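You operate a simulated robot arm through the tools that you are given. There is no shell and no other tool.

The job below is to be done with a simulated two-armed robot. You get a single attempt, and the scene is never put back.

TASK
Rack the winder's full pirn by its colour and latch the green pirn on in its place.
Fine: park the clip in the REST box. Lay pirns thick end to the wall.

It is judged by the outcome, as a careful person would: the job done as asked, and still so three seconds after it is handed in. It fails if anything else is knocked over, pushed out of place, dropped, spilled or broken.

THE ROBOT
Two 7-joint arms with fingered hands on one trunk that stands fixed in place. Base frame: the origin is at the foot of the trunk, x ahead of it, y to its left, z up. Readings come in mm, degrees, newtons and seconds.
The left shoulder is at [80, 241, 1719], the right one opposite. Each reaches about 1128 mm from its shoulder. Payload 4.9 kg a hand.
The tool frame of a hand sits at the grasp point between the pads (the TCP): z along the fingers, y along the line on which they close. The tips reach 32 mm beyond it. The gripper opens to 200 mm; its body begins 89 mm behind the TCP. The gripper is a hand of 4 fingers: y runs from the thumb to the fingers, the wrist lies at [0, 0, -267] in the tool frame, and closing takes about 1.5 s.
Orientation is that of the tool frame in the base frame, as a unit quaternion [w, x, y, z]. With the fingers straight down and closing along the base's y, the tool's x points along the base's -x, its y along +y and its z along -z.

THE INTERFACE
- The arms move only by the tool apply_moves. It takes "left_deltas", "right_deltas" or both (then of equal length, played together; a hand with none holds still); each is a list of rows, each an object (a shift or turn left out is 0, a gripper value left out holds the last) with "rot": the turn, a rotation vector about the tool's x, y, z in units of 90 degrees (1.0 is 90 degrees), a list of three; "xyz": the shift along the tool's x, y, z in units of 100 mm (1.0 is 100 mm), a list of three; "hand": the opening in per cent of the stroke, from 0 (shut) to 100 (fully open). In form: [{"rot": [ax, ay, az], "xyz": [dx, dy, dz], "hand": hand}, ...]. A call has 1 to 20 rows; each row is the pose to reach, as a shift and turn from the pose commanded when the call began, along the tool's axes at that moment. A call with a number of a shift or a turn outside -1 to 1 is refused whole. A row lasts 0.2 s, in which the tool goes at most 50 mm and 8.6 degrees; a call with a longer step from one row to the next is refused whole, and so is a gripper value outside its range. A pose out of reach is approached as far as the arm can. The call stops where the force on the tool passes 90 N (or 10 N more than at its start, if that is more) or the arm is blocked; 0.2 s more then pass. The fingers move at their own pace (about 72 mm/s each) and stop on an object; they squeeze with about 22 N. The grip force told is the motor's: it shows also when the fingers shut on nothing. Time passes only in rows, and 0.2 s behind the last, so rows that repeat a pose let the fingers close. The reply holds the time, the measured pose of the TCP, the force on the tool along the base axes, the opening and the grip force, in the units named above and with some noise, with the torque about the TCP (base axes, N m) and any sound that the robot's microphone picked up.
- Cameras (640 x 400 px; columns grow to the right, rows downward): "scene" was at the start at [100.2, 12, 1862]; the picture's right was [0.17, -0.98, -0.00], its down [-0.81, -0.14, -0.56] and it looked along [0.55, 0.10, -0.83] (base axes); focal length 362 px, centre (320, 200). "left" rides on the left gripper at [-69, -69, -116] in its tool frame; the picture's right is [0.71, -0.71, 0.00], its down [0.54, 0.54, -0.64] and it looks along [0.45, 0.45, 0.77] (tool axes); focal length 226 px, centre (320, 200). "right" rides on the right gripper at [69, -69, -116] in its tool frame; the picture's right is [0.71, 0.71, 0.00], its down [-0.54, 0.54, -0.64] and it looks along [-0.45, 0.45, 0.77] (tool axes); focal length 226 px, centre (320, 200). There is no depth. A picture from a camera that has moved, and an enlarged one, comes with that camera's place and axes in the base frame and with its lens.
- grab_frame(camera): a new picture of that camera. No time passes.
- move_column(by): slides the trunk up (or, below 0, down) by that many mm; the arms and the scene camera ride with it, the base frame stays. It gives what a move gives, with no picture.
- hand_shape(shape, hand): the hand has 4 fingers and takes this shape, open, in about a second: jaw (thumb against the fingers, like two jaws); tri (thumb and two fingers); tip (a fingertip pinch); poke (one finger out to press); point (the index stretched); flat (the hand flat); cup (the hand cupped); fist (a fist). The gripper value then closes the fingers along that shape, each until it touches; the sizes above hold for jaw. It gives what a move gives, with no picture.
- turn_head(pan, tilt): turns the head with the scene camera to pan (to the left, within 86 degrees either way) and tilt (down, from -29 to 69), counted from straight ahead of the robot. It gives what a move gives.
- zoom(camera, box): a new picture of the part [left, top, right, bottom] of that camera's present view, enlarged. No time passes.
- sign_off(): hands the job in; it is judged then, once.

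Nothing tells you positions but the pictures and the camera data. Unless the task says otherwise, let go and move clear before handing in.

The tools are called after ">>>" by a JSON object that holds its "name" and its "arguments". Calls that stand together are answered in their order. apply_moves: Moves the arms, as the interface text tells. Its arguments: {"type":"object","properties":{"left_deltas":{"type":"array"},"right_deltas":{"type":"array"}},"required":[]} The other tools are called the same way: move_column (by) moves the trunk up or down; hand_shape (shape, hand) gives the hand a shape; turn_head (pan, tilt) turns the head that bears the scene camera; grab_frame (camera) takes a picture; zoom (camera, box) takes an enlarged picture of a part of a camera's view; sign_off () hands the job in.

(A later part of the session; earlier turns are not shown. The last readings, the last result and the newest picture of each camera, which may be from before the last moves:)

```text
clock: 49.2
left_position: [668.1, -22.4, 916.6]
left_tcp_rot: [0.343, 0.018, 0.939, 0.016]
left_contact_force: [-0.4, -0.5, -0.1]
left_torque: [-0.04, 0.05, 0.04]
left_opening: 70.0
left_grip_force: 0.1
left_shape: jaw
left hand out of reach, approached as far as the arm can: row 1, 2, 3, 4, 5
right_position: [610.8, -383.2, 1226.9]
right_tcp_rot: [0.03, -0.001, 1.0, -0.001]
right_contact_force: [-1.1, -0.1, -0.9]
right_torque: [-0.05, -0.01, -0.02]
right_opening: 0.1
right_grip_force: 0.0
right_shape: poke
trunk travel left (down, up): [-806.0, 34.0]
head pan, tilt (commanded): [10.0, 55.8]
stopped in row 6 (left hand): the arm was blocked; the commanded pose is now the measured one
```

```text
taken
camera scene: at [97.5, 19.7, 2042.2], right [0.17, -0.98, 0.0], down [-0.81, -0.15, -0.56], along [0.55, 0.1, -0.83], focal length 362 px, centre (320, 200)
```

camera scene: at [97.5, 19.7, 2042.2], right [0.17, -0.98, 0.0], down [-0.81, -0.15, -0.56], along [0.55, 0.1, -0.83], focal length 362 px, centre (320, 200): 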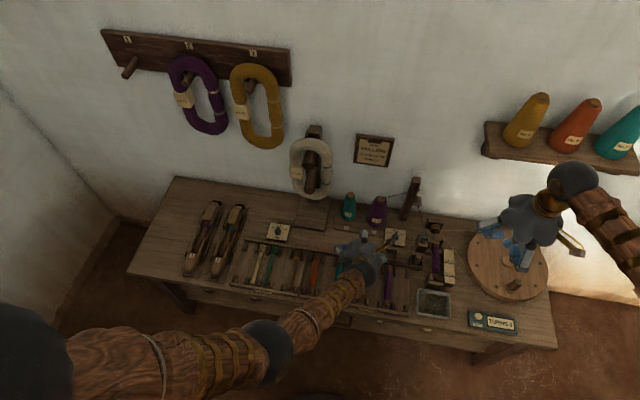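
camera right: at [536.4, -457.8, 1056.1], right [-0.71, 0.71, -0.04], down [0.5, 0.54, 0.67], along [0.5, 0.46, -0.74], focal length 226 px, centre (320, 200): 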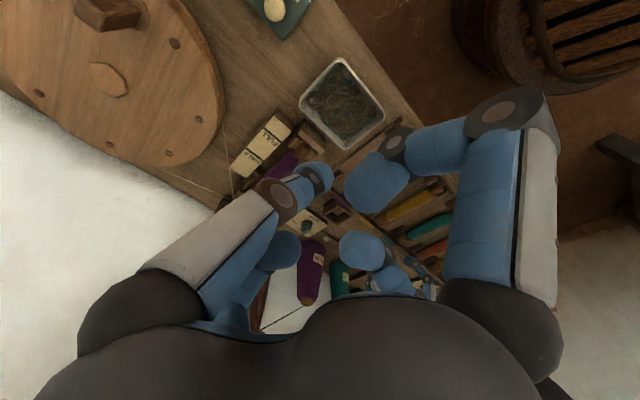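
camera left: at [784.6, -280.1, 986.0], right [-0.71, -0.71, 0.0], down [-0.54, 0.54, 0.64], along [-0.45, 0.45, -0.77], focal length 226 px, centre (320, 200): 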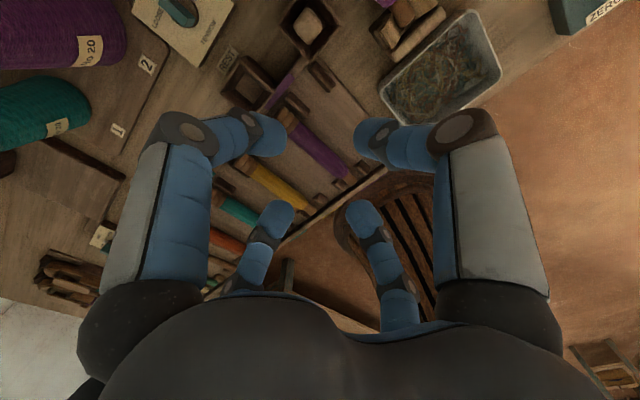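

The left arm has come unstuck with the elbow bent again. I'll bring it back toward its own side and square the hand up.

>>> {"name": "apply_moves", "arguments": {"left_deltas": [{"xyz": [0.12, 0.27, -0.27]}, {"xyz": [0.24, 0.54, -0.54]}, {"xyz": [0.36, 0.8, -0.82]}]}}

>>> {"name": "apply_moves", "arguments": {"left_deltas": [{"rot": [0, 0.08, 0], "xyz": [0.1, 0.25, 0]}, {"rot": [0, 0.16, 0], "xyz": [0.2, 0.5, 0]}, {"rot": [0, 0.24, 0], "xyz": [0.3, 0.75, 0]}, {"rot": [0, 0.32, 0], "xyz": [0.3, 0.8, 0]}, {"rot": [0, 0.4, 0], "xyz": [0.3, 0.8, 0]}, {"rot": [0, 0.445, 0], "xyz": [0.3, 0.8, 0]}]}}

>>> {"name": "grab_frame", "arguments": {"camera": "scene"}}

```text
clock: 50.0
left_position: [590.5, 55.2, 959.7]
left_tcp_rot: [0.341, 0.019, 0.94, 0.017]
left_contact_force: [0.0, 0.3, 0.4]
left_torque: [-0.02, -0.01, 0.02]
left_opening: 70.1
left_grip_force: 0.1
left_shape: jaw
right_position: [610.5, -386.1, 1225.3]
right_tcp_rot: [0.03, 0.0, 1.0, 0.0]
right_contact_force: [0.1, 0.5, 0.7]
right_torque: [-0.02, -0.04, 0.0]
right_opening: 0.0
right_grip_force: 0.1
right_shape: poke
trunk travel left (down, up): [-806.0, 34.0]
head pan, tilt (commanded): [10.0, 55.8]
```

```text
clock: 51.4
left_position: [568.7, 136.3, 942.7]
left_tcp_rot: [-0.002, 0.012, 1.0, 0.023]
left_contact_force: [-0.4, 0.4, -0.1]
left_torque: [0.01, -0.01, -0.01]
left_opening: 70.1
left_grip_force: 0.0
left_shape: jaw
right_position: [613.1, -389.7, 1222.7]
right_tcp_rot: [0.028, 0.001, 1.0, -0.001]
right_contact_force: [0.3, -0.3, 0.2]
right_torque: [-0.01, -0.01, -0.01]
right_opening: 0.1
right_grip_force: 0.0
right_shape: poke
trunk travel left (down, up): [-806.0, 34.0]
head pan, tilt (commanded): [10.0, 55.8]
```

```text
taken
camera scene: at [101.3, 12.7, 2041.9], right [0.17, -0.98, 0.0], down [-0.81, -0.14, -0.56], along [0.55, 0.1, -0.83], focal length 362 px, centre (320, 200)
```

scene: 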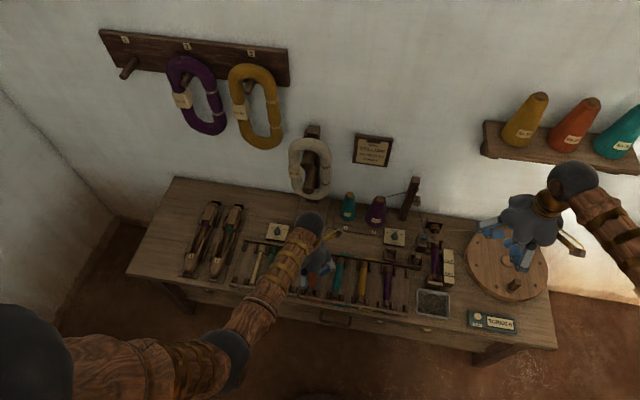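

Left arm is back in its natural bent posture. I'll raise and retract it so it stays clear, then lower the trunk for the right arm's work.

>>> {"name": "apply_moves", "arguments": {"left_deltas": [{"xyz": [0.2, 0.2, -0.35]}, {"xyz": [0.4, 0.4, -0.7]}, {"xyz": [0.6, 0.6, -1.0]}]}}

>>> {"name": "apply_moves", "arguments": {"left_deltas": [{"xyz": [0.2, 0.2, -0.35]}, {"xyz": [0.4, 0.4, -0.7]}, {"xyz": [0.6, 0.6, -1.0]}]}}

>>> {"name": "move_column", "arguments": {"by": -200}}

```text
clock: 52.2
left_position: [510.9, 192.7, 1046.8]
left_tcp_rot: [0.0, 0.012, 1.0, 0.023]
left_contact_force: [0.9, -0.9, 0.5]
left_torque: [0.04, 0.0, -0.04]
left_opening: 70.0
left_grip_force: 0.1
left_shape: jaw
right_position: [611.4, -388.7, 1223.8]
right_tcp_rot: [0.029, 0.0, 1.0, 0.001]
right_contact_force: [-0.2, 0.8, -0.9]
right_torque: [-0.01, 0.0, -0.03]
right_opening: 0.1
right_grip_force: 0.1
right_shape: poke
trunk travel left (down, up): [-806.0, 34.0]
head pan, tilt (commanded): [10.0, 55.8]
```

```text
clock: 53.0
left_position: [451.2, 249.3, 1149.7]
left_tcp_rot: [-0.001, 0.011, 1.0, 0.024]
left_contact_force: [0.2, -0.6, 0.1]
left_torque: [-0.05, 0.0, 0.02]
left_opening: 70.1
left_grip_force: 0.1
left_shape: jaw
right_position: [611.5, -389.9, 1224.6]
right_tcp_rot: [0.029, 0.001, 1.0, 0.001]
right_contact_force: [-0.7, -0.5, -0.3]
right_torque: [-0.02, -0.02, 0.02]
right_opening: 0.0
right_grip_force: 0.0
right_shape: poke
trunk travel left (down, up): [-806.0, 34.0]
head pan, tilt (commanded): [10.0, 55.8]
```

```text
clock: 55.1
left_position: [453.7, 249.5, 947.9]
left_tcp_rot: [0.0, 0.011, 1.0, 0.024]
left_contact_force: [-0.1, 0.1, 0.4]
left_torque: [0.01, -0.02, 0.02]
left_opening: 70.4
left_grip_force: 0.2
left_shape: jaw
right_position: [611.9, -389.2, 1023.4]
right_tcp_rot: [0.03, 0.0, 1.0, 0.001]
right_contact_force: [0.0, 0.2, -0.2]
right_torque: [0.04, 0.02, -0.02]
right_opening: 0.2
right_grip_force: 0.1
right_shape: poke
trunk travel left (down, up): [-606.0, 234.0]
head pan, tilt (commanded): [10.0, 55.8]
```

>>> {"name": "zoom", "arguments": {"camera": "scene", "box": [390, 170, 500, 280]}}

>>> {"name": "zoom", "arguments": {"camera": "scene", "box": [230, 200, 440, 320]}}

>>> {"name": "grab_frame", "arguments": {"camera": "scene"}}

```text
3.64 times, centred on (445, 225) of scene
camera zoom: at [100.2, 11.9, 1842.0], right [0.17, -0.98, 0.0], down [-0.81, -0.14, -0.56], along [0.55, 0.1, -0.83], focal length 1315 px, centre (-134, 109)
```

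zoom: 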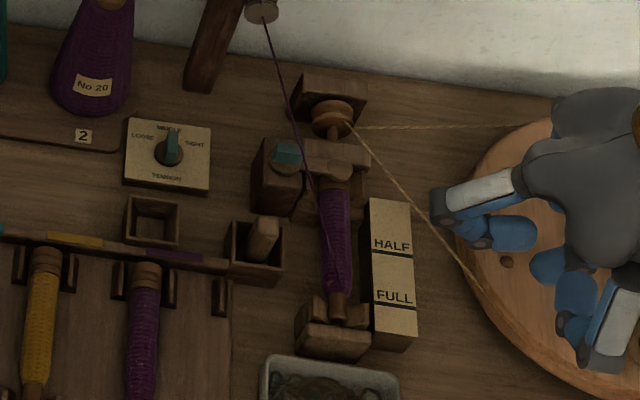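

```text
3.05 times, centred on (335, 260) of scene
camera zoom: at [100.2, 11.9, 1842.0], right [0.17, -0.98, 0.0], down [-0.81, -0.14, -0.56], along [0.55, 0.1, -0.83], focal length 1102 px, centre (274, 17)
```

zoom: 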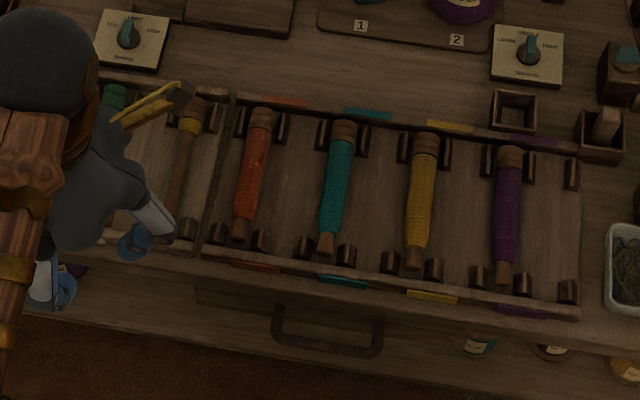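

```text
taken
camera scene: at [100.2, 11.9, 1842.0], right [0.17, -0.98, 0.0], down [-0.81, -0.14, -0.56], along [0.55, 0.1, -0.83], focal length 362 px, centre (320, 200)
```

scene: 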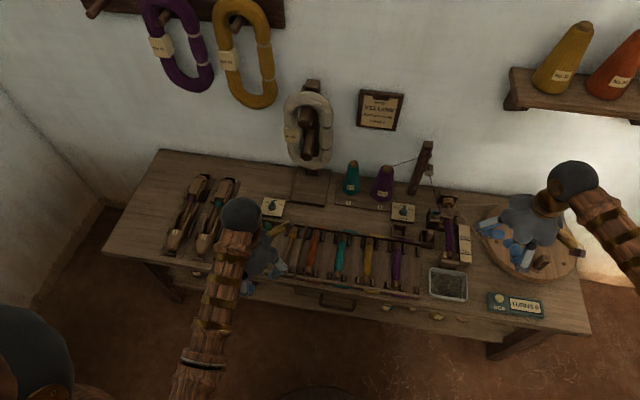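

>>> {"name": "move_column", "arguments": {"by": -220}}

>>> {"name": "grab_frame", "arguments": {"camera": "scene"}}

>>> {"name": "zoom", "arguments": {"camera": "scene", "box": [405, 140, 515, 250]}}

>>> {"name": "zoom", "arguments": {"camera": "scene", "box": [230, 165, 440, 285]}}

>>> {"name": "grab_frame", "arguments": {"camera": "right"}}

```text
clock: 57.5
left_position: [452.7, 250.1, 728.3]
left_tcp_rot: [-0.001, 0.012, 1.0, 0.023]
left_contact_force: [-0.2, -0.2, 0.8]
left_torque: [-0.02, 0.01, 0.01]
left_opening: 70.0
left_grip_force: 0.2
left_shape: jaw
right_position: [611.8, -390.6, 804.3]
right_tcp_rot: [0.03, 0.0, 1.0, 0.001]
right_contact_force: [0.3, -0.7, -0.1]
right_torque: [0.0, -0.01, 0.01]
right_opening: 0.0
right_grip_force: 0.0
right_shape: poke
trunk travel left (down, up): [-386.0, 454.0]
head pan, tilt (commanded): [10.0, 55.8]
```

```text
taken
camera scene: at [100.0, 11.9, 1622.1], right [0.17, -0.98, 0.0], down [-0.81, -0.14, -0.56], along [0.55, 0.1, -0.83], focal length 362 px, centre (320, 200)
```

scene: 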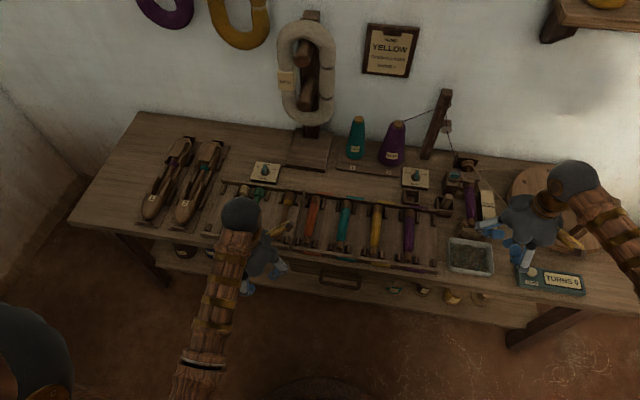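

```text
3.64 times, centred on (460, 195) of scene
camera zoom: at [100.0, 11.9, 1622.1], right [0.17, -0.98, 0.0], down [-0.81, -0.14, -0.56], along [0.55, 0.1, -0.83], focal length 1315 px, centre (-189, 218)
```

zoom: 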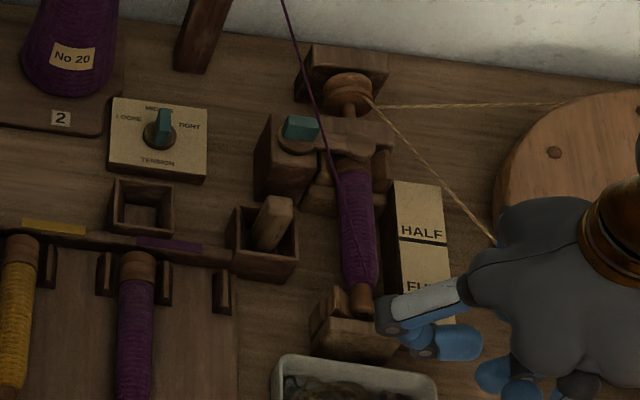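

```text
3.05 times, centred on (335, 225) of scene
camera zoom: at [100.0, 11.9, 1622.1], right [0.17, -0.98, 0.0], down [-0.81, -0.14, -0.56], along [0.55, 0.1, -0.83], focal length 1102 px, centre (274, 124)
```

zoom: 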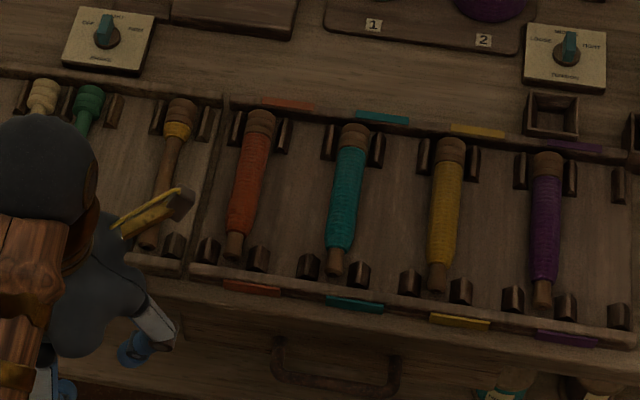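

```text
taken
camera right: at [536.5, -458.4, 916.1], right [-0.71, 0.71, -0.04], down [0.5, 0.54, 0.67], along [0.5, 0.46, -0.74], focal length 226 px, centre (320, 200)
```

right: 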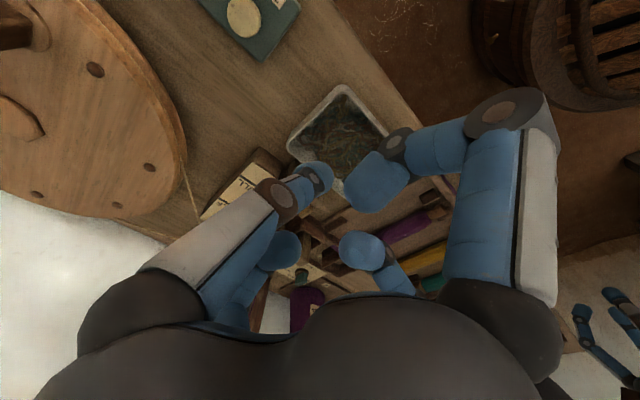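

I've a decent fix on everything: clip ~(785,-264), winder pirn axis ~y=-339 from x≈723 to 870 at z≈690. I'll set the right hand to jaw, narrow it, and bring it above the clip.

>>> {"name": "hand_shape", "arguments": {"hand": "right", "shape": "jaw"}}

>>> {"name": "apply_moves", "arguments": {"right_deltas": [{"hand": 30, "rot": [0, 0.03, 0]}, {"hand": 30, "rot": [0, 0.038, 0]}, {"hand": 30, "rot": [0, 0.038, 0]}, {"hand": 30, "rot": [0, 0.038, 0]}, {"hand": 30, "rot": [0, 0.038, 0]}, {"hand": 30, "rot": [0, 0.038, 0]}, {"hand": 30, "rot": [0, 0.038, 0], "xyz": [-0.3, 0.22, 0]}, {"hand": 30, "rot": [0, 0.038, 0], "xyz": [-0.6, 0.44, 0]}, {"hand": 30, "rot": [0, 0.038, 0], "xyz": [-0.9, 0.66, 0]}]}}

>>> {"name": "grab_frame", "arguments": {"camera": "right"}}

```text
clock: 58.4
left_position: [452.6, 249.0, 727.7]
left_tcp_rot: [-0.001, 0.012, 1.0, 0.023]
left_contact_force: [0.3, 0.2, 0.2]
left_torque: [-0.01, 0.0, 0.01]
left_opening: 70.1
left_grip_force: 0.1
left_shape: jaw
right_position: [610.6, -390.4, 804.6]
right_tcp_rot: [0.029, 0.0, 1.0, 0.001]
right_contact_force: [-0.4, 0.9, 0.1]
right_torque: [0.0, 0.0, 0.0]
right_opening: 199.7
right_grip_force: 0.0
right_shape: jaw
trunk travel left (down, up): [-386.0, 454.0]
head pan, tilt (commanded): [10.0, 55.8]
```

```text
clock: 60.4
left_position: [452.8, 248.9, 728.2]
left_tcp_rot: [-0.001, 0.011, 1.0, 0.024]
left_contact_force: [0.6, -0.1, -0.5]
left_torque: [-0.02, 0.0, -0.03]
left_opening: 69.8
left_grip_force: 0.0
left_shape: jaw
right_position: [600.8, -398.4, 801.0]
right_tcp_rot: [-0.001, 0.0, 1.0, 0.002]
right_contact_force: [-0.9, 0.2, -0.2]
right_torque: [0.04, -0.01, 0.0]
right_opening: 60.6
right_grip_force: 0.2
right_shape: jaw
right hand out of reach, approached as far as the arm can: row 2, 3, 4, 5, 6, 7, 8, 9
trunk travel left (down, up): [-386.0, 454.0]
head pan, tilt (commanded): [10.0, 55.8]
```

```text
taken
camera right: at [532.0, -467.2, 917.5], right [-0.71, 0.71, 0.0], down [0.54, 0.54, 0.64], along [0.45, 0.46, -0.77], focal length 226 px, centre (320, 200)
```

right: 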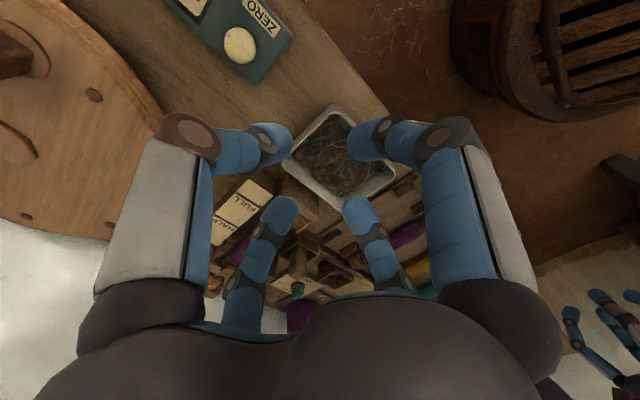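

The wrist is at its flex limit here. I'll tip the fingers slightly forward while moving out, which relaxes the wrist.

>>> {"name": "apply_moves", "arguments": {"right_deltas": [{"rot": [0, -0.07, 0]}, {"rot": [0, -0.14, 0], "xyz": [-0.2, 0.15, 0]}, {"rot": [0, -0.14, 0], "xyz": [-0.5, 0.37, 0]}, {"rot": [0, -0.14, 0], "xyz": [-0.8, 0.6, 0]}, {"rot": [0, -0.14, 0], "xyz": [-1.0, 0.75, 0]}]}}

>>> {"name": "apply_moves", "arguments": {"right_deltas": [{"rot": [0, 0.05, 0], "xyz": [-0.25, 0.18, 0]}, {"rot": [0, 0.1, 0], "xyz": [-0.5, 0.36, 0]}, {"rot": [0, 0.14, 0], "xyz": [-0.75, 0.54, 0]}]}}

>>> {"name": "grab_frame", "arguments": {"camera": "right"}}

```text
clock: 61.6
left_position: [453.0, 250.0, 728.2]
left_tcp_rot: [-0.001, 0.012, 1.0, 0.023]
left_contact_force: [0.5, 1.6, 0.4]
left_torque: [-0.04, 0.01, 0.04]
left_opening: 69.8
left_grip_force: 0.0
left_shape: jaw
right_position: [644.5, -365.2, 795.6]
right_tcp_rot: [0.108, -0.001, 0.994, 0.001]
right_contact_force: [0.3, -0.6, -0.8]
right_torque: [-0.02, 0.01, 0.03]
right_opening: 60.0
right_grip_force: 0.1
right_shape: jaw
right hand out of reach, approached as far as the arm can: row 3, 4, 5
trunk travel left (down, up): [-386.0, 454.0]
head pan, tilt (commanded): [10.0, 55.8]
```

```text
clock: 62.4
left_position: [451.6, 250.7, 727.8]
left_tcp_rot: [-0.001, 0.011, 1.0, 0.024]
left_contact_force: [0.3, 0.6, -0.4]
left_torque: [-0.01, 0.0, 0.0]
left_opening: 70.2
left_grip_force: 0.1
left_shape: jaw
right_position: [617.7, -388.0, 821.5]
right_tcp_rot: [0.042, 0.001, 0.999, 0.0]
right_contact_force: [-0.6, 0.6, 0.7]
right_torque: [-0.05, 0.0, -0.02]
right_opening: 60.2
right_grip_force: 0.1
right_shape: jaw
right hand out of reach, approached as far as the arm can: row 1, 2, 3
trunk travel left (down, up): [-386.0, 454.0]
head pan, tilt (commanded): [10.0, 55.8]
```

```text
taken
camera right: at [540.1, -455.7, 932.1], right [-0.7, 0.71, -0.06], down [0.48, 0.54, 0.69], along [0.52, 0.46, -0.72], focal length 226 px, centre (320, 200)
```

right: 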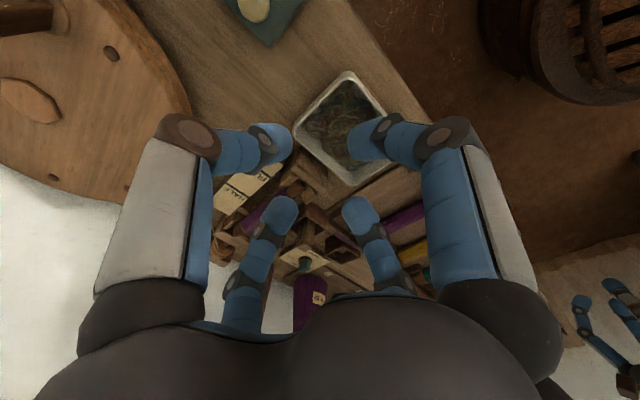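

The right arm's elbow seems flared outward, limiting reach. I'll turn the head to look at it.

>>> {"name": "turn_head", "arguments": {"pan": -45, "tilt": 50}}

>>> {"name": "grab_frame", "arguments": {"camera": "scene"}}

```text
clock: 63.6
left_position: [452.9, 248.6, 728.6]
left_tcp_rot: [-0.001, 0.011, 1.0, 0.024]
left_contact_force: [1.1, 0.1, 0.1]
left_torque: [0.01, 0.02, -0.04]
left_opening: 69.8
left_grip_force: 0.0
left_shape: jaw
right_position: [618.4, -387.9, 823.1]
right_tcp_rot: [0.043, 0.0, 0.999, 0.002]
right_contact_force: [0.2, -0.2, 0.1]
right_torque: [0.01, -0.01, 0.03]
right_opening: 59.9
right_grip_force: 0.2
right_shape: jaw
trunk travel left (down, up): [-386.0, 454.0]
head pan, tilt (commanded): [-45.0, 50.0]
```

```text
taken
camera scene: at [84.4, -55.0, 1629.5], right [-0.71, -0.71, 0.0], down [-0.54, 0.54, -0.64], along [0.45, -0.45, -0.77], focal length 362 px, centre (320, 200)
```

scene: 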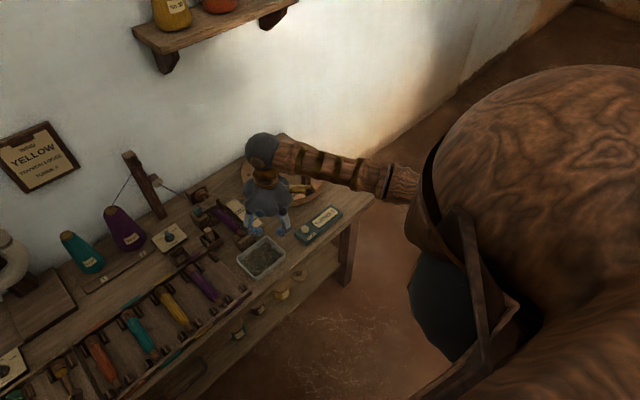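

>>> {"name": "apply_moves", "arguments": {"right_deltas": [{"xyz": [0.35, 0, 0.2]}, {"xyz": [0.7, 0.1, 0.4]}, {"xyz": [1.0, 0.3, 0.6]}, {"xyz": [1.0, 0.6, 0.75]}, {"xyz": [1.0, 1.0, 0.85]}]}}

>>> {"name": "grab_frame", "arguments": {"camera": "scene"}}

```text
clock: 64.8
left_position: [452.4, 249.7, 727.8]
left_tcp_rot: [-0.001, 0.011, 1.0, 0.024]
left_contact_force: [-0.2, 0.1, -0.1]
left_torque: [-0.01, -0.01, 0.02]
left_opening: 70.1
left_grip_force: 0.0
left_shape: jaw
right_position: [524.1, -286.5, 728.6]
right_tcp_rot: [0.043, 0.0, 0.999, 0.0]
right_contact_force: [-0.8, 0.1, 0.9]
right_torque: [-0.02, 0.02, -0.04]
right_opening: 60.3
right_grip_force: 0.0
right_shape: jaw
trunk travel left (down, up): [-386.0, 454.0]
head pan, tilt (commanded): [-45.0, 50.0]
```

```text
taken
camera scene: at [84.8, -53.4, 1629.6], right [-0.71, -0.71, 0.0], down [-0.54, 0.54, -0.64], along [0.45, -0.46, -0.77], focal length 362 px, centre (320, 200)
```

scene: 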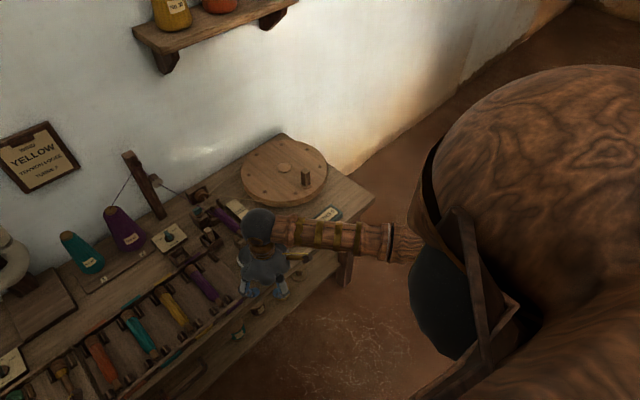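

The elbow is flared out to the right. I'll try turning the hand clockwise to pull the elbow in, then turn it back.

>>> {"name": "apply_moves", "arguments": {"right_deltas": [{"rot": [0, 0, 0.09]}, {"rot": [0, 0, 0.18]}, {"rot": [0, 0, 0.27]}, {"rot": [0, 0, 0.36]}, {"rot": [0, 0, 0.45]}, {"rot": [0, 0, 0.54]}, {"rot": [0, 0, 0.63]}, {"rot": [0, 0, 0.72]}]}}

>>> {"name": "grab_frame", "arguments": {"camera": "scene"}}

```text
clock: 66.6
left_position: [453.5, 250.4, 728.5]
left_tcp_rot: [0.0, 0.011, 1.0, 0.023]
left_contact_force: [0.2, -0.1, -0.2]
left_torque: [-0.02, 0.0, 0.02]
left_opening: 70.2
left_grip_force: 0.0
left_shape: jaw
right_position: [524.3, -286.3, 728.9]
right_tcp_rot: [0.036, 0.536, 0.843, 0.024]
right_contact_force: [-1.2, -0.2, 0.5]
right_torque: [-0.01, 0.0, -0.05]
right_opening: 60.1
right_grip_force: 0.1
right_shape: jaw
trunk travel left (down, up): [-386.0, 454.0]
head pan, tilt (commanded): [-45.0, 50.0]
```

```text
taken
camera scene: at [84.4, -54.2, 1629.6], right [-0.71, -0.71, 0.0], down [-0.54, 0.54, -0.64], along [0.45, -0.45, -0.77], focal length 362 px, centre (320, 200)
```

scene: 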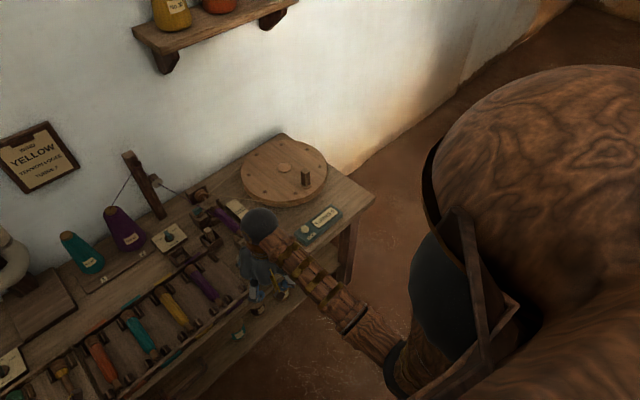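

That pulled the elbow in. Now I'll turn the hand back to square and see whether the elbow stays.

>>> {"name": "apply_moves", "arguments": {"right_deltas": [{"rot": [0, 0, -0.09]}, {"rot": [0, 0, -0.18]}, {"rot": [0, 0, -0.27]}, {"rot": [0, 0, -0.36]}, {"rot": [0, 0, -0.45]}, {"rot": [0, 0, -0.54]}, {"rot": [0, 0, -0.63]}, {"rot": [0, 0, -0.72]}]}}

>>> {"name": "grab_frame", "arguments": {"camera": "scene"}}

```text
clock: 68.4
left_position: [453.6, 250.0, 728.1]
left_tcp_rot: [0.0, 0.012, 1.0, 0.023]
left_contact_force: [0.1, 0.3, -1.4]
left_torque: [0.01, 0.01, 0.0]
left_opening: 69.9
left_grip_force: 0.0
left_shape: jaw
right_position: [526.0, -287.4, 727.0]
right_tcp_rot: [0.043, -0.001, 0.999, 0.002]
right_contact_force: [-0.2, -0.8, 0.7]
right_torque: [-0.03, -0.02, -0.01]
right_opening: 60.1
right_grip_force: 0.2
right_shape: jaw
trunk travel left (down, up): [-386.0, 454.0]
head pan, tilt (commanded): [-45.0, 50.0]
```

```text
taken
camera scene: at [84.4, -54.8, 1629.5], right [-0.71, -0.71, 0.0], down [-0.54, 0.54, -0.64], along [0.45, -0.45, -0.77], focal length 362 px, centre (320, 200)
```

scene: 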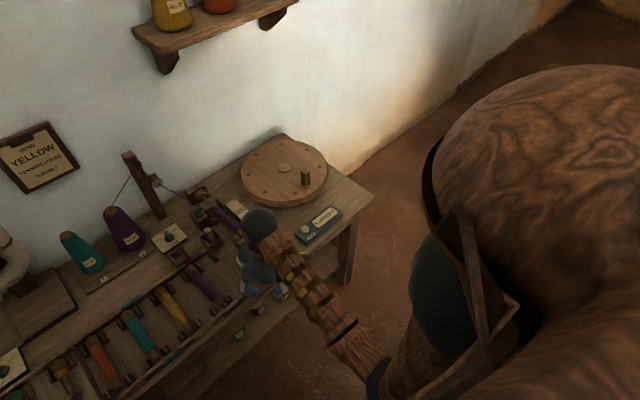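

The elbow stayed in, so the right arm is in a good posture. Now I'll carry the right hand out to above the clip.

>>> {"name": "apply_moves", "arguments": {"right_deltas": [{"rot": [0, 0.02, 0], "xyz": [-0.3, 0.03, -0.2]}, {"rot": [0, 0.04, 0], "xyz": [-0.6, 0.06, -0.4]}, {"rot": [0, 0.055, 0], "xyz": [-0.9, 0.08, -0.5]}]}}

>>> {"name": "apply_moves", "arguments": {"right_deltas": [{"xyz": [-0.3, 0.03, -0.1]}, {"xyz": [-0.6, 0.06, -0.2]}, {"xyz": [-0.9, 0.08, -0.25]}]}}

>>> {"name": "turn_head", "arguments": {"pan": -20, "tilt": 50}}

>>> {"name": "grab_frame", "arguments": {"camera": "scene"}}

>>> {"name": "grab_frame", "arguments": {"camera": "right"}}

```text
clock: 69.2
left_position: [452.1, 249.1, 728.8]
left_tcp_rot: [-0.001, 0.011, 1.0, 0.024]
left_contact_force: [0.3, 0.2, -0.3]
left_torque: [0.0, 0.01, 0.02]
left_opening: 70.4
left_grip_force: 0.1
left_shape: jaw
right_position: [612.4, -279.7, 785.0]
right_tcp_rot: [0.0, 0.0, 1.0, -0.001]
right_contact_force: [0.3, 0.7, 0.0]
right_torque: [-0.02, -0.02, -0.01]
right_opening: 59.9
right_grip_force: 0.1
right_shape: jaw
trunk travel left (down, up): [-386.0, 454.0]
head pan, tilt (commanded): [-45.0, 50.0]
```

```text
clock: 70.0
left_position: [453.2, 251.2, 728.2]
left_tcp_rot: [-0.001, 0.011, 1.0, 0.023]
left_contact_force: [-0.1, -0.2, -0.3]
left_torque: [-0.01, -0.01, 0.01]
left_opening: 70.0
left_grip_force: 0.0
left_shape: jaw
right_position: [700.5, -271.3, 809.8]
right_tcp_rot: [-0.001, 0.0, 1.0, 0.001]
right_contact_force: [0.0, 0.1, 0.4]
right_torque: [-0.03, 0.02, -0.01]
right_opening: 60.1
right_grip_force: 0.2
right_shape: jaw
trunk travel left (down, up): [-386.0, 454.0]
head pan, tilt (commanded): [-45.0, 50.0]
```

```text
clock: 70.9
left_position: [451.4, 249.8, 727.8]
left_tcp_rot: [-0.002, 0.011, 1.0, 0.023]
left_contact_force: [0.4, 0.7, 0.1]
left_torque: [0.03, 0.0, 0.03]
left_opening: 69.9
left_grip_force: 0.0
left_shape: jaw
right_position: [700.9, -270.6, 810.9]
right_tcp_rot: [-0.001, 0.0, 1.0, 0.001]
right_contact_force: [1.4, 0.1, -0.2]
right_torque: [-0.01, -0.02, 0.01]
right_opening: 60.2
right_grip_force: 0.0
right_shape: jaw
trunk travel left (down, up): [-386.0, 454.0]
head pan, tilt (commanded): [-20.0, 50.0]
```

```text
taken
camera scene: at [102.3, -26.8, 1629.5], right [-0.34, -0.94, 0.0], down [-0.72, 0.26, -0.64], along [0.6, -0.22, -0.77], focal length 362 px, centre (320, 200)
```

scene: 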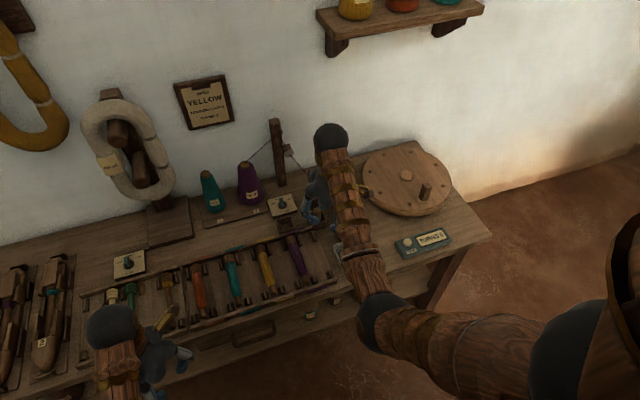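

```text
taken
camera right: at [631.3, -339.4, 926.0], right [-0.71, 0.71, 0.0], down [0.54, 0.54, 0.64], along [0.45, 0.46, -0.77], focal length 226 px, centre (320, 200)
```

right: 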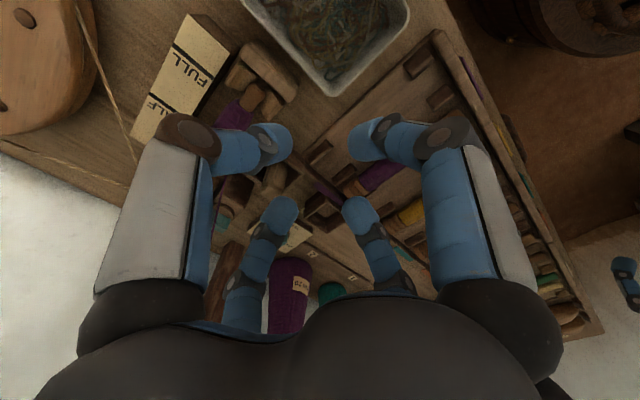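

Good reach now. I'll enlarge this close view to fix positions of the clip box, tailstock and rack slot.

>>> {"name": "zoom", "arguments": {"camera": "right", "box": [200, 100, 360, 260]}}

>>> {"name": "zoom", "arguments": {"camera": "right", "box": [300, 30, 540, 220]}}

>>> {"name": "zoom", "arguments": {"camera": "scene", "box": [230, 170, 350, 270]}}

```text
2.50 times, centred on (280, 180) of right
camera zoom: at [631.3, -339.4, 926.0], right [-0.71, 0.71, 0.0], down [0.54, 0.54, 0.64], along [0.45, 0.46, -0.77], focal length 565 px, centre (420, 250)
```

zoom: 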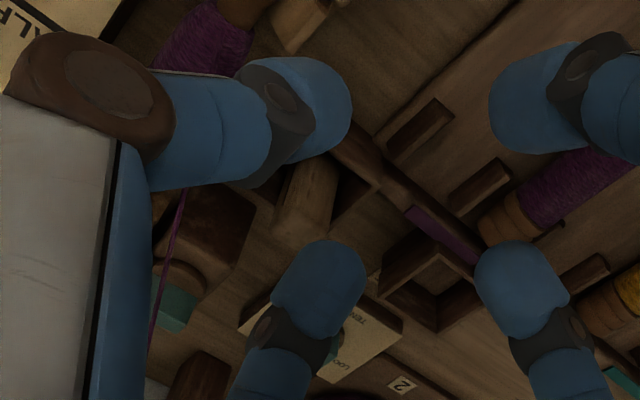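

```text
2.11 times, centred on (420, 125) of right
camera zoom: at [631.3, -339.4, 926.0], right [-0.71, 0.71, 0.0], down [0.54, 0.54, 0.64], along [0.45, 0.46, -0.77], focal length 476 px, centre (110, 358)
```

zoom: 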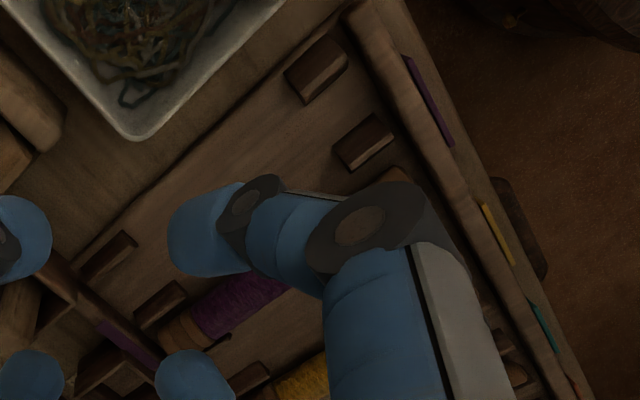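

```text
4.00 times, centred on (290, 220) of scene
camera zoom: at [102.3, -26.8, 1629.5], right [-0.34, -0.94, 0.0], down [-0.72, 0.26, -0.64], along [0.6, -0.22, -0.77], focal length 1447 px, centre (440, 120)
```

zoom: 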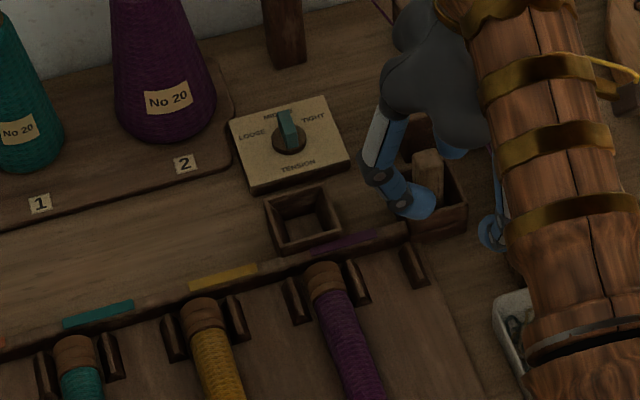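

>>> {"name": "apply_moves", "arguments": {"right_deltas": [{"xyz": [-0.3, 0.03, 0]}, {"xyz": [-0.6, 0.06, 0.05]}, {"xyz": [-0.85, 0.08, 0.1]}, {"xyz": [-0.85, 0.08, 0.3]}]}}

>>> {"name": "grab_frame", "arguments": {"camera": "right"}}

>>> {"name": "zoom", "arguments": {"camera": "right", "box": [220, 90, 420, 250]}}

>>> {"name": "zoom", "arguments": {"camera": "scene", "box": [250, 140, 370, 240]}}

```text
clock: 71.9
left_position: [453.3, 249.6, 728.1]
left_tcp_rot: [-0.001, 0.012, 1.0, 0.024]
left_contact_force: [0.7, -0.5, -0.1]
left_torque: [0.0, 0.0, -0.02]
left_opening: 70.3
left_grip_force: 0.1
left_shape: jaw
right_position: [785.8, -264.0, 779.4]
right_tcp_rot: [-0.002, 0.0, 1.0, 0.0]
right_contact_force: [-0.8, 0.7, -0.3]
right_torque: [-0.03, -0.03, -0.04]
right_opening: 60.1
right_grip_force: 0.0
right_shape: jaw
trunk travel left (down, up): [-386.0, 454.0]
head pan, tilt (commanded): [-20.0, 50.0]
```

```text
taken
camera right: at [717.1, -332.3, 896.5], right [-0.71, 0.71, 0.0], down [0.54, 0.54, 0.64], along [0.45, 0.46, -0.77], focal length 226 px, centre (320, 200)
```

right: 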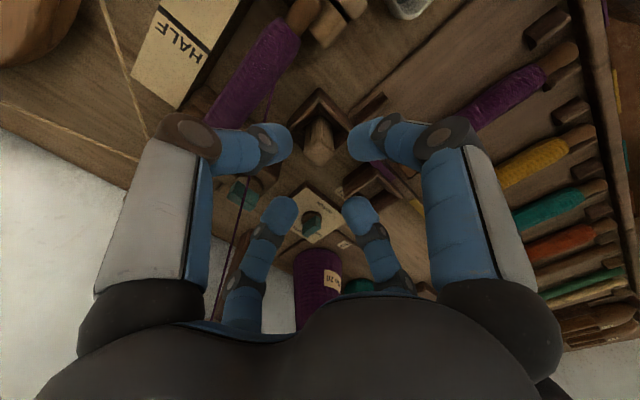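

```text
2.50 times, centred on (320, 170) of right
camera zoom: at [717.1, -332.3, 896.5], right [-0.71, 0.71, 0.0], down [0.54, 0.54, 0.64], along [0.45, 0.46, -0.77], focal length 565 px, centre (320, 275)
```

zoom: 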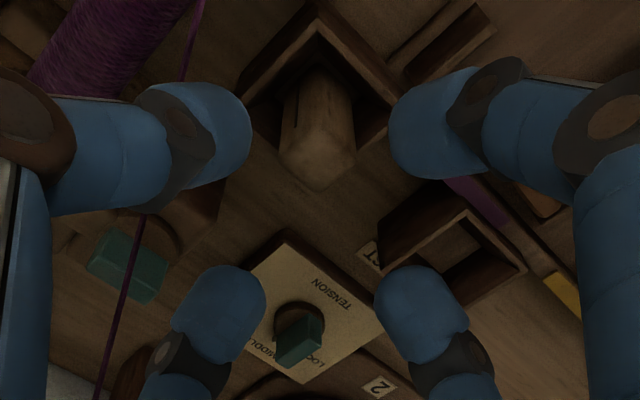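

```text
4.00 times, centred on (310, 190) of scene
camera zoom: at [102.5, -27.1, 1629.5], right [-0.34, -0.94, 0.0], down [-0.72, 0.26, -0.64], along [0.6, -0.22, -0.77], focal length 1447 px, centre (360, 240)
```

zoom: 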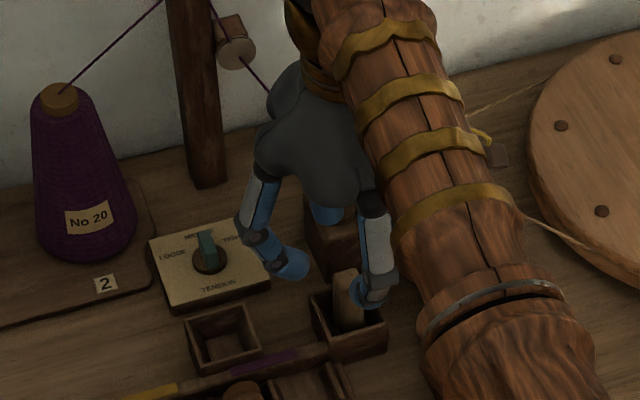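

The clip is centred between the fingers (about 19 mm square, top ≈716). I'll narrow the fingers, lower so the tips stay just above the box rim, and close.

>>> {"name": "apply_moves", "arguments": {"right_deltas": [{"hand": 20}, {"hand": 20, "xyz": [-0.01, 0, 0.15]}, {"hand": 20, "xyz": [-0.01, 0, 0.3]}, {"hand": 20, "xyz": [-0.01, 0, 0.45]}, {"hand": 20, "xyz": [-0.01, 0, 0.55]}]}}

>>> {"name": "zoom", "arguments": {"camera": "right", "box": [220, 90, 420, 250]}}

>>> {"name": "zoom", "arguments": {"camera": "scene", "box": [270, 160, 370, 240]}}

```text
clock: 73.1
left_position: [452.5, 248.9, 728.6]
left_tcp_rot: [0.0, 0.011, 1.0, 0.023]
left_contact_force: [0.5, 0.4, -0.3]
left_torque: [0.02, -0.01, 0.0]
left_opening: 69.9
left_grip_force: 0.0
left_shape: jaw
right_position: [786.5, -262.6, 726.4]
right_tcp_rot: [0.0, 0.0, 1.0, 0.002]
right_contact_force: [0.3, -0.4, 0.1]
right_torque: [0.02, -0.02, 0.02]
right_opening: 40.2
right_grip_force: 0.0
right_shape: jaw
trunk travel left (down, up): [-386.0, 454.0]
head pan, tilt (commanded): [-20.0, 50.0]
```

```text
2.50 times, centred on (320, 170) of right
camera zoom: at [718.5, -332.0, 842.0], right [-0.71, 0.71, 0.0], down [0.54, 0.54, 0.64], along [0.45, 0.46, -0.77], focal length 565 px, centre (320, 275)
```

zoom: 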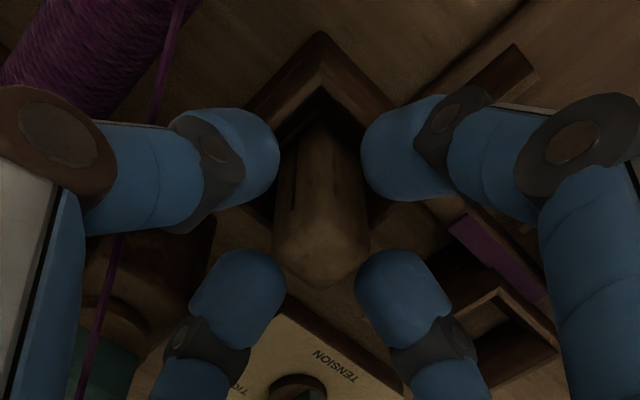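

```text
5.00 times, centred on (320, 200) of scene
camera zoom: at [102.6, -26.8, 1629.5], right [-0.34, -0.94, 0.0], down [-0.72, 0.26, -0.64], along [0.6, -0.22, -0.77], focal length 1808 px, centre (320, 200)
```

zoom: 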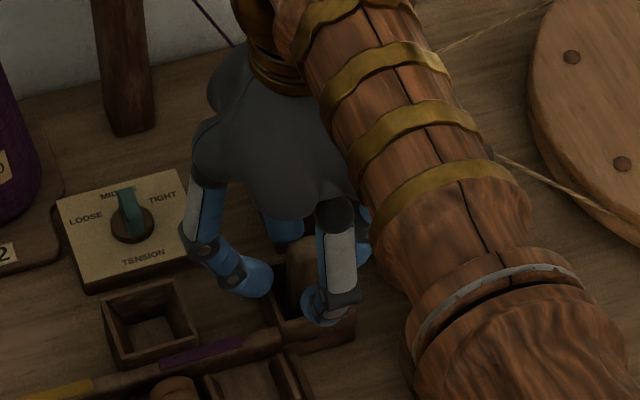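

Well centred. Closing on the clip.

>>> {"name": "apply_moves", "arguments": {"right_deltas": [{"hand": 0, "xyz": [0, 0, 0.03]}, {"hand": 0, "xyz": [0, 0, 0.03]}, {"hand": 0, "xyz": [0, 0, 0.03]}, {"hand": 0, "xyz": [0, 0, 0.03]}, {"hand": 0, "xyz": [0, 0, 0.03]}, {"hand": 0, "xyz": [0, 0, 0.03]}]}}

>>> {"name": "zoom", "arguments": {"camera": "right", "box": [220, 90, 420, 250]}}

```text
clock: 74.5
left_position: [452.7, 249.5, 728.3]
left_tcp_rot: [-0.001, 0.012, 1.0, 0.023]
left_contact_force: [-0.7, -0.5, 0.0]
left_torque: [0.01, -0.02, -0.02]
left_opening: 70.3
left_grip_force: 0.0
left_shape: jaw
right_position: [786.3, -264.3, 722.7]
right_tcp_rot: [-0.002, 0.0, 1.0, 0.001]
right_contact_force: [0.2, 0.3, 0.8]
right_torque: [-0.01, -0.01, 0.03]
right_opening: 17.4
right_grip_force: 22.0
right_shape: jaw
trunk travel left (down, up): [-386.0, 454.0]
head pan, tilt (commanded): [-20.0, 50.0]
```

```text
2.50 times, centred on (320, 170) of right
camera zoom: at [718.2, -332.2, 838.7], right [-0.71, 0.71, 0.0], down [0.54, 0.54, 0.64], along [0.45, 0.46, -0.77], focal length 565 px, centre (320, 275)
```

zoom: 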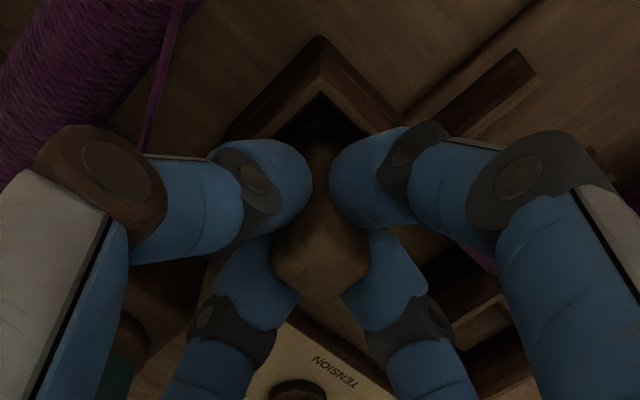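

Gripped (17 mm, 22 N). Lifting the clip straight up.

>>> {"name": "apply_moves", "arguments": {"right_deltas": [{"xyz": [0, 0, -0.1]}, {"xyz": [0, 0, -0.25]}, {"xyz": [0, 0, -0.45]}, {"xyz": [0, 0, -0.65]}, {"xyz": [0, 0, -0.75]}]}}

>>> {"name": "grab_frame", "arguments": {"camera": "right"}}

>>> {"name": "zoom", "arguments": {"camera": "right", "box": [280, 90, 460, 240]}}

>>> {"name": "zoom", "arguments": {"camera": "scene", "box": [270, 140, 370, 240]}}

```text
clock: 75.7
left_position: [451.5, 249.4, 727.9]
left_tcp_rot: [-0.001, 0.011, 1.0, 0.023]
left_contact_force: [-0.1, 0.5, -0.4]
left_torque: [-0.01, -0.04, 0.03]
left_opening: 69.9
left_grip_force: 0.1
left_shape: jaw
right_position: [786.8, -262.8, 798.8]
right_tcp_rot: [0.0, 0.0, 1.0, 0.0]
right_contact_force: [0.1, 0.2, -0.7]
right_torque: [-0.03, 0.0, 0.02]
right_opening: 17.5
right_grip_force: 21.6
right_shape: jaw
trunk travel left (down, up): [-386.0, 454.0]
head pan, tilt (commanded): [-20.0, 50.0]
```

```text
taken
camera right: at [718.3, -331.9, 913.8], right [-0.71, 0.71, 0.0], down [0.54, 0.54, 0.64], along [0.45, 0.46, -0.77], focal length 226 px, centre (320, 200)
```

right: 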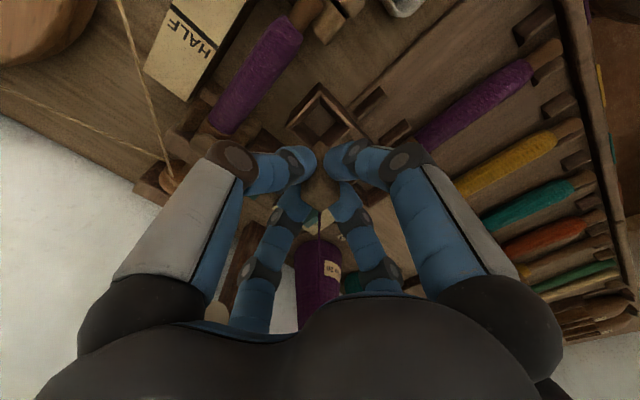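

```text
2.67 times, centred on (370, 165) of right
camera zoom: at [718.3, -331.9, 913.8], right [-0.71, 0.71, 0.0], down [0.54, 0.54, 0.64], along [0.45, 0.46, -0.77], focal length 603 px, centre (187, 293)
```

zoom: 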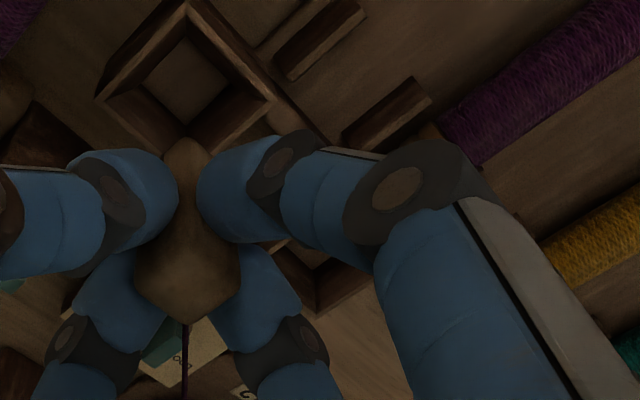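

```text
4.00 times, centred on (320, 190) of scene
camera zoom: at [102.4, -26.7, 1629.5], right [-0.34, -0.94, 0.0], down [-0.72, 0.26, -0.64], along [0.6, -0.22, -0.77], focal length 1447 px, centre (320, 240)
```

zoom: 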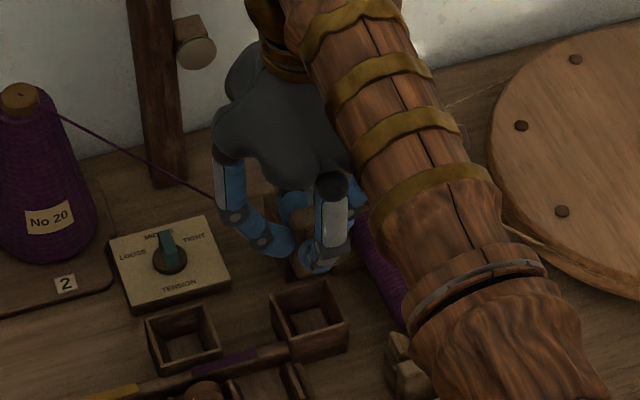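

The clip carries the thread end with it (thread now runs from cone 2 to the clip). I'll move it over the REST box at about (796, -162).

>>> {"name": "apply_moves", "arguments": {"right_deltas": [{"xyz": [-0.03, 0.3, 0]}, {"xyz": [-0.06, 0.6, 0]}, {"xyz": [-0.09, 0.85, 0]}, {"xyz": [-0.1, 1.0, 0]}]}}

>>> {"name": "zoom", "arguments": {"camera": "right", "box": [220, 60, 420, 240]}}

>>> {"name": "zoom", "arguments": {"camera": "scene", "box": [250, 140, 350, 240]}}

```text
clock: 76.7
left_position: [451.1, 248.3, 728.2]
left_tcp_rot: [-0.001, 0.012, 1.0, 0.024]
left_contact_force: [0.1, -1.0, -0.4]
left_torque: [-0.02, -0.01, 0.01]
left_opening: 69.9
left_grip_force: 0.1
left_shape: jaw
right_position: [796.1, -162.5, 798.3]
right_tcp_rot: [-0.001, -0.001, 1.0, 0.0]
right_contact_force: [-0.2, 0.0, 0.3]
right_torque: [0.01, 0.01, -0.01]
right_opening: 17.2
right_grip_force: 22.2
right_shape: jaw
trunk travel left (down, up): [-386.0, 454.0]
head pan, tilt (commanded): [-20.0, 50.0]
```

```text
2.22 times, centred on (320, 150) of right
camera zoom: at [728.6, -231.4, 913.8], right [-0.71, 0.71, 0.0], down [0.54, 0.54, 0.64], along [0.45, 0.46, -0.77], focal length 502 px, centre (320, 311)
```

zoom: 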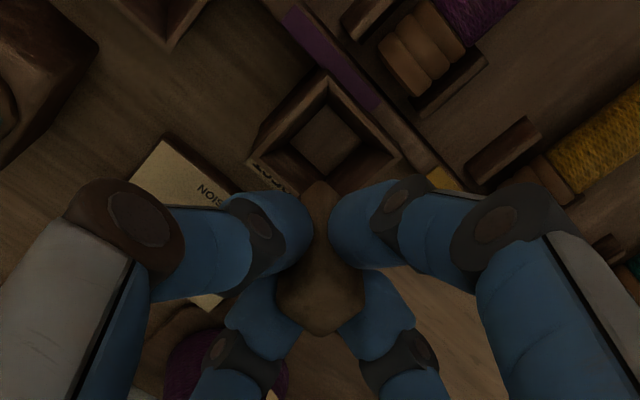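

```text
4.00 times, centred on (300, 190) of scene
camera zoom: at [102.5, -26.2, 1629.5], right [-0.34, -0.94, 0.0], down [-0.72, 0.26, -0.64], along [0.6, -0.22, -0.77], focal length 1447 px, centre (400, 240)
```

zoom: 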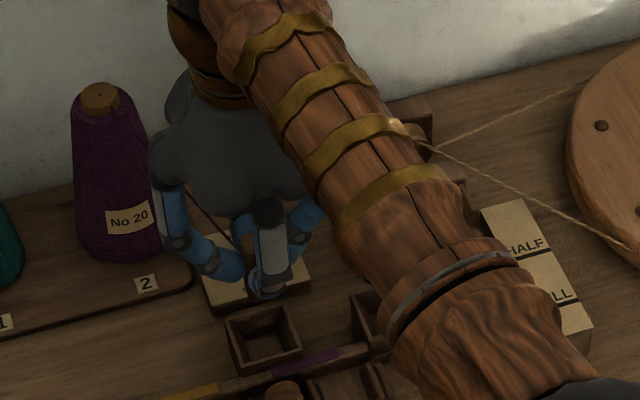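

>>> {"name": "zoom", "arguments": {"camera": "right", "box": [280, 80, 370, 150]}}

```text
5.71 times, centred on (325, 115) of right
camera zoom: at [728.6, -231.4, 913.8], right [-0.71, 0.71, 0.0], down [0.54, 0.54, 0.64], along [0.45, 0.46, -0.77], focal length 1292 px, centre (291, 686)
```

zoom: 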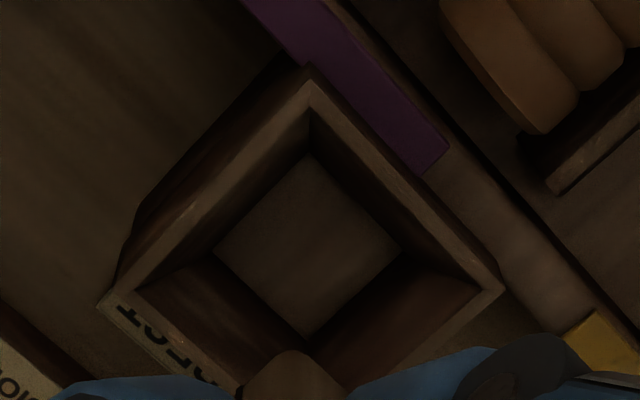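

REST box centre is (795, -161) and its floor is near z≈665, matching the original socket. I'll lower the clip in.

>>> {"name": "apply_moves", "arguments": {"right_deltas": [{"xyz": [0.01, 0.015, 0.2]}, {"xyz": [0.01, 0.015, 0.4]}, {"xyz": [0.01, 0.015, 0.55]}, {"xyz": [0.01, 0.015, 0.65]}, {"xyz": [0.01, 0.015, 0.72]}, {"xyz": [0.01, 0.015, 0.74]}]}}

>>> {"name": "zoom", "arguments": {"camera": "right", "box": [220, 60, 420, 240]}}

>>> {"name": "zoom", "arguments": {"camera": "scene", "box": [270, 180, 350, 240]}}

```text
clock: 78.1
left_position: [451.8, 248.9, 728.1]
left_tcp_rot: [-0.001, 0.012, 1.0, 0.023]
left_contact_force: [0.4, 0.1, 0.2]
left_torque: [-0.01, 0.03, 0.0]
left_opening: 69.9
left_grip_force: 0.0
left_shape: jaw
right_position: [795.2, -161.7, 723.7]
right_tcp_rot: [-0.001, -0.001, 1.0, 0.001]
right_contact_force: [0.6, 0.2, 0.2]
right_torque: [-0.02, 0.03, 0.02]
right_opening: 17.7
right_grip_force: 22.1
right_shape: jaw
trunk travel left (down, up): [-386.0, 454.0]
head pan, tilt (commanded): [-20.0, 50.0]
```

```text
2.22 times, centred on (320, 150) of right
camera zoom: at [727.0, -230.5, 839.8], right [-0.71, 0.71, 0.0], down [0.54, 0.54, 0.64], along [0.45, 0.46, -0.77], focal length 502 px, centre (320, 311)
```

zoom: 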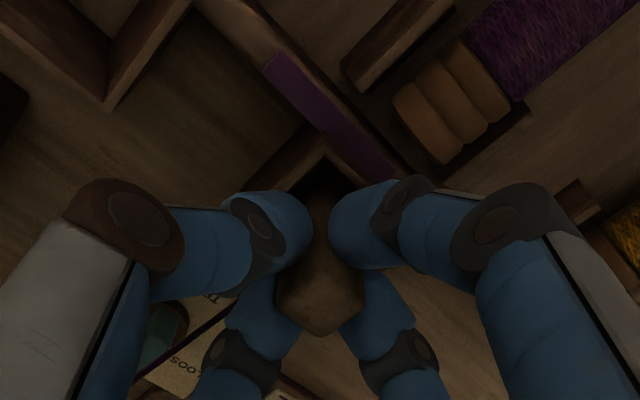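

```text
6.67 times, centred on (310, 210) of scene
camera zoom: at [102.5, -26.7, 1629.5], right [-0.34, -0.94, 0.0], down [-0.72, 0.26, -0.64], along [0.6, -0.22, -0.77], focal length 2411 px, centre (387, 133)
```

zoom: 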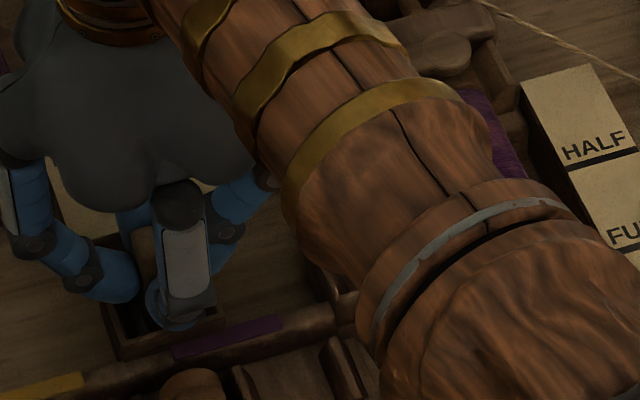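

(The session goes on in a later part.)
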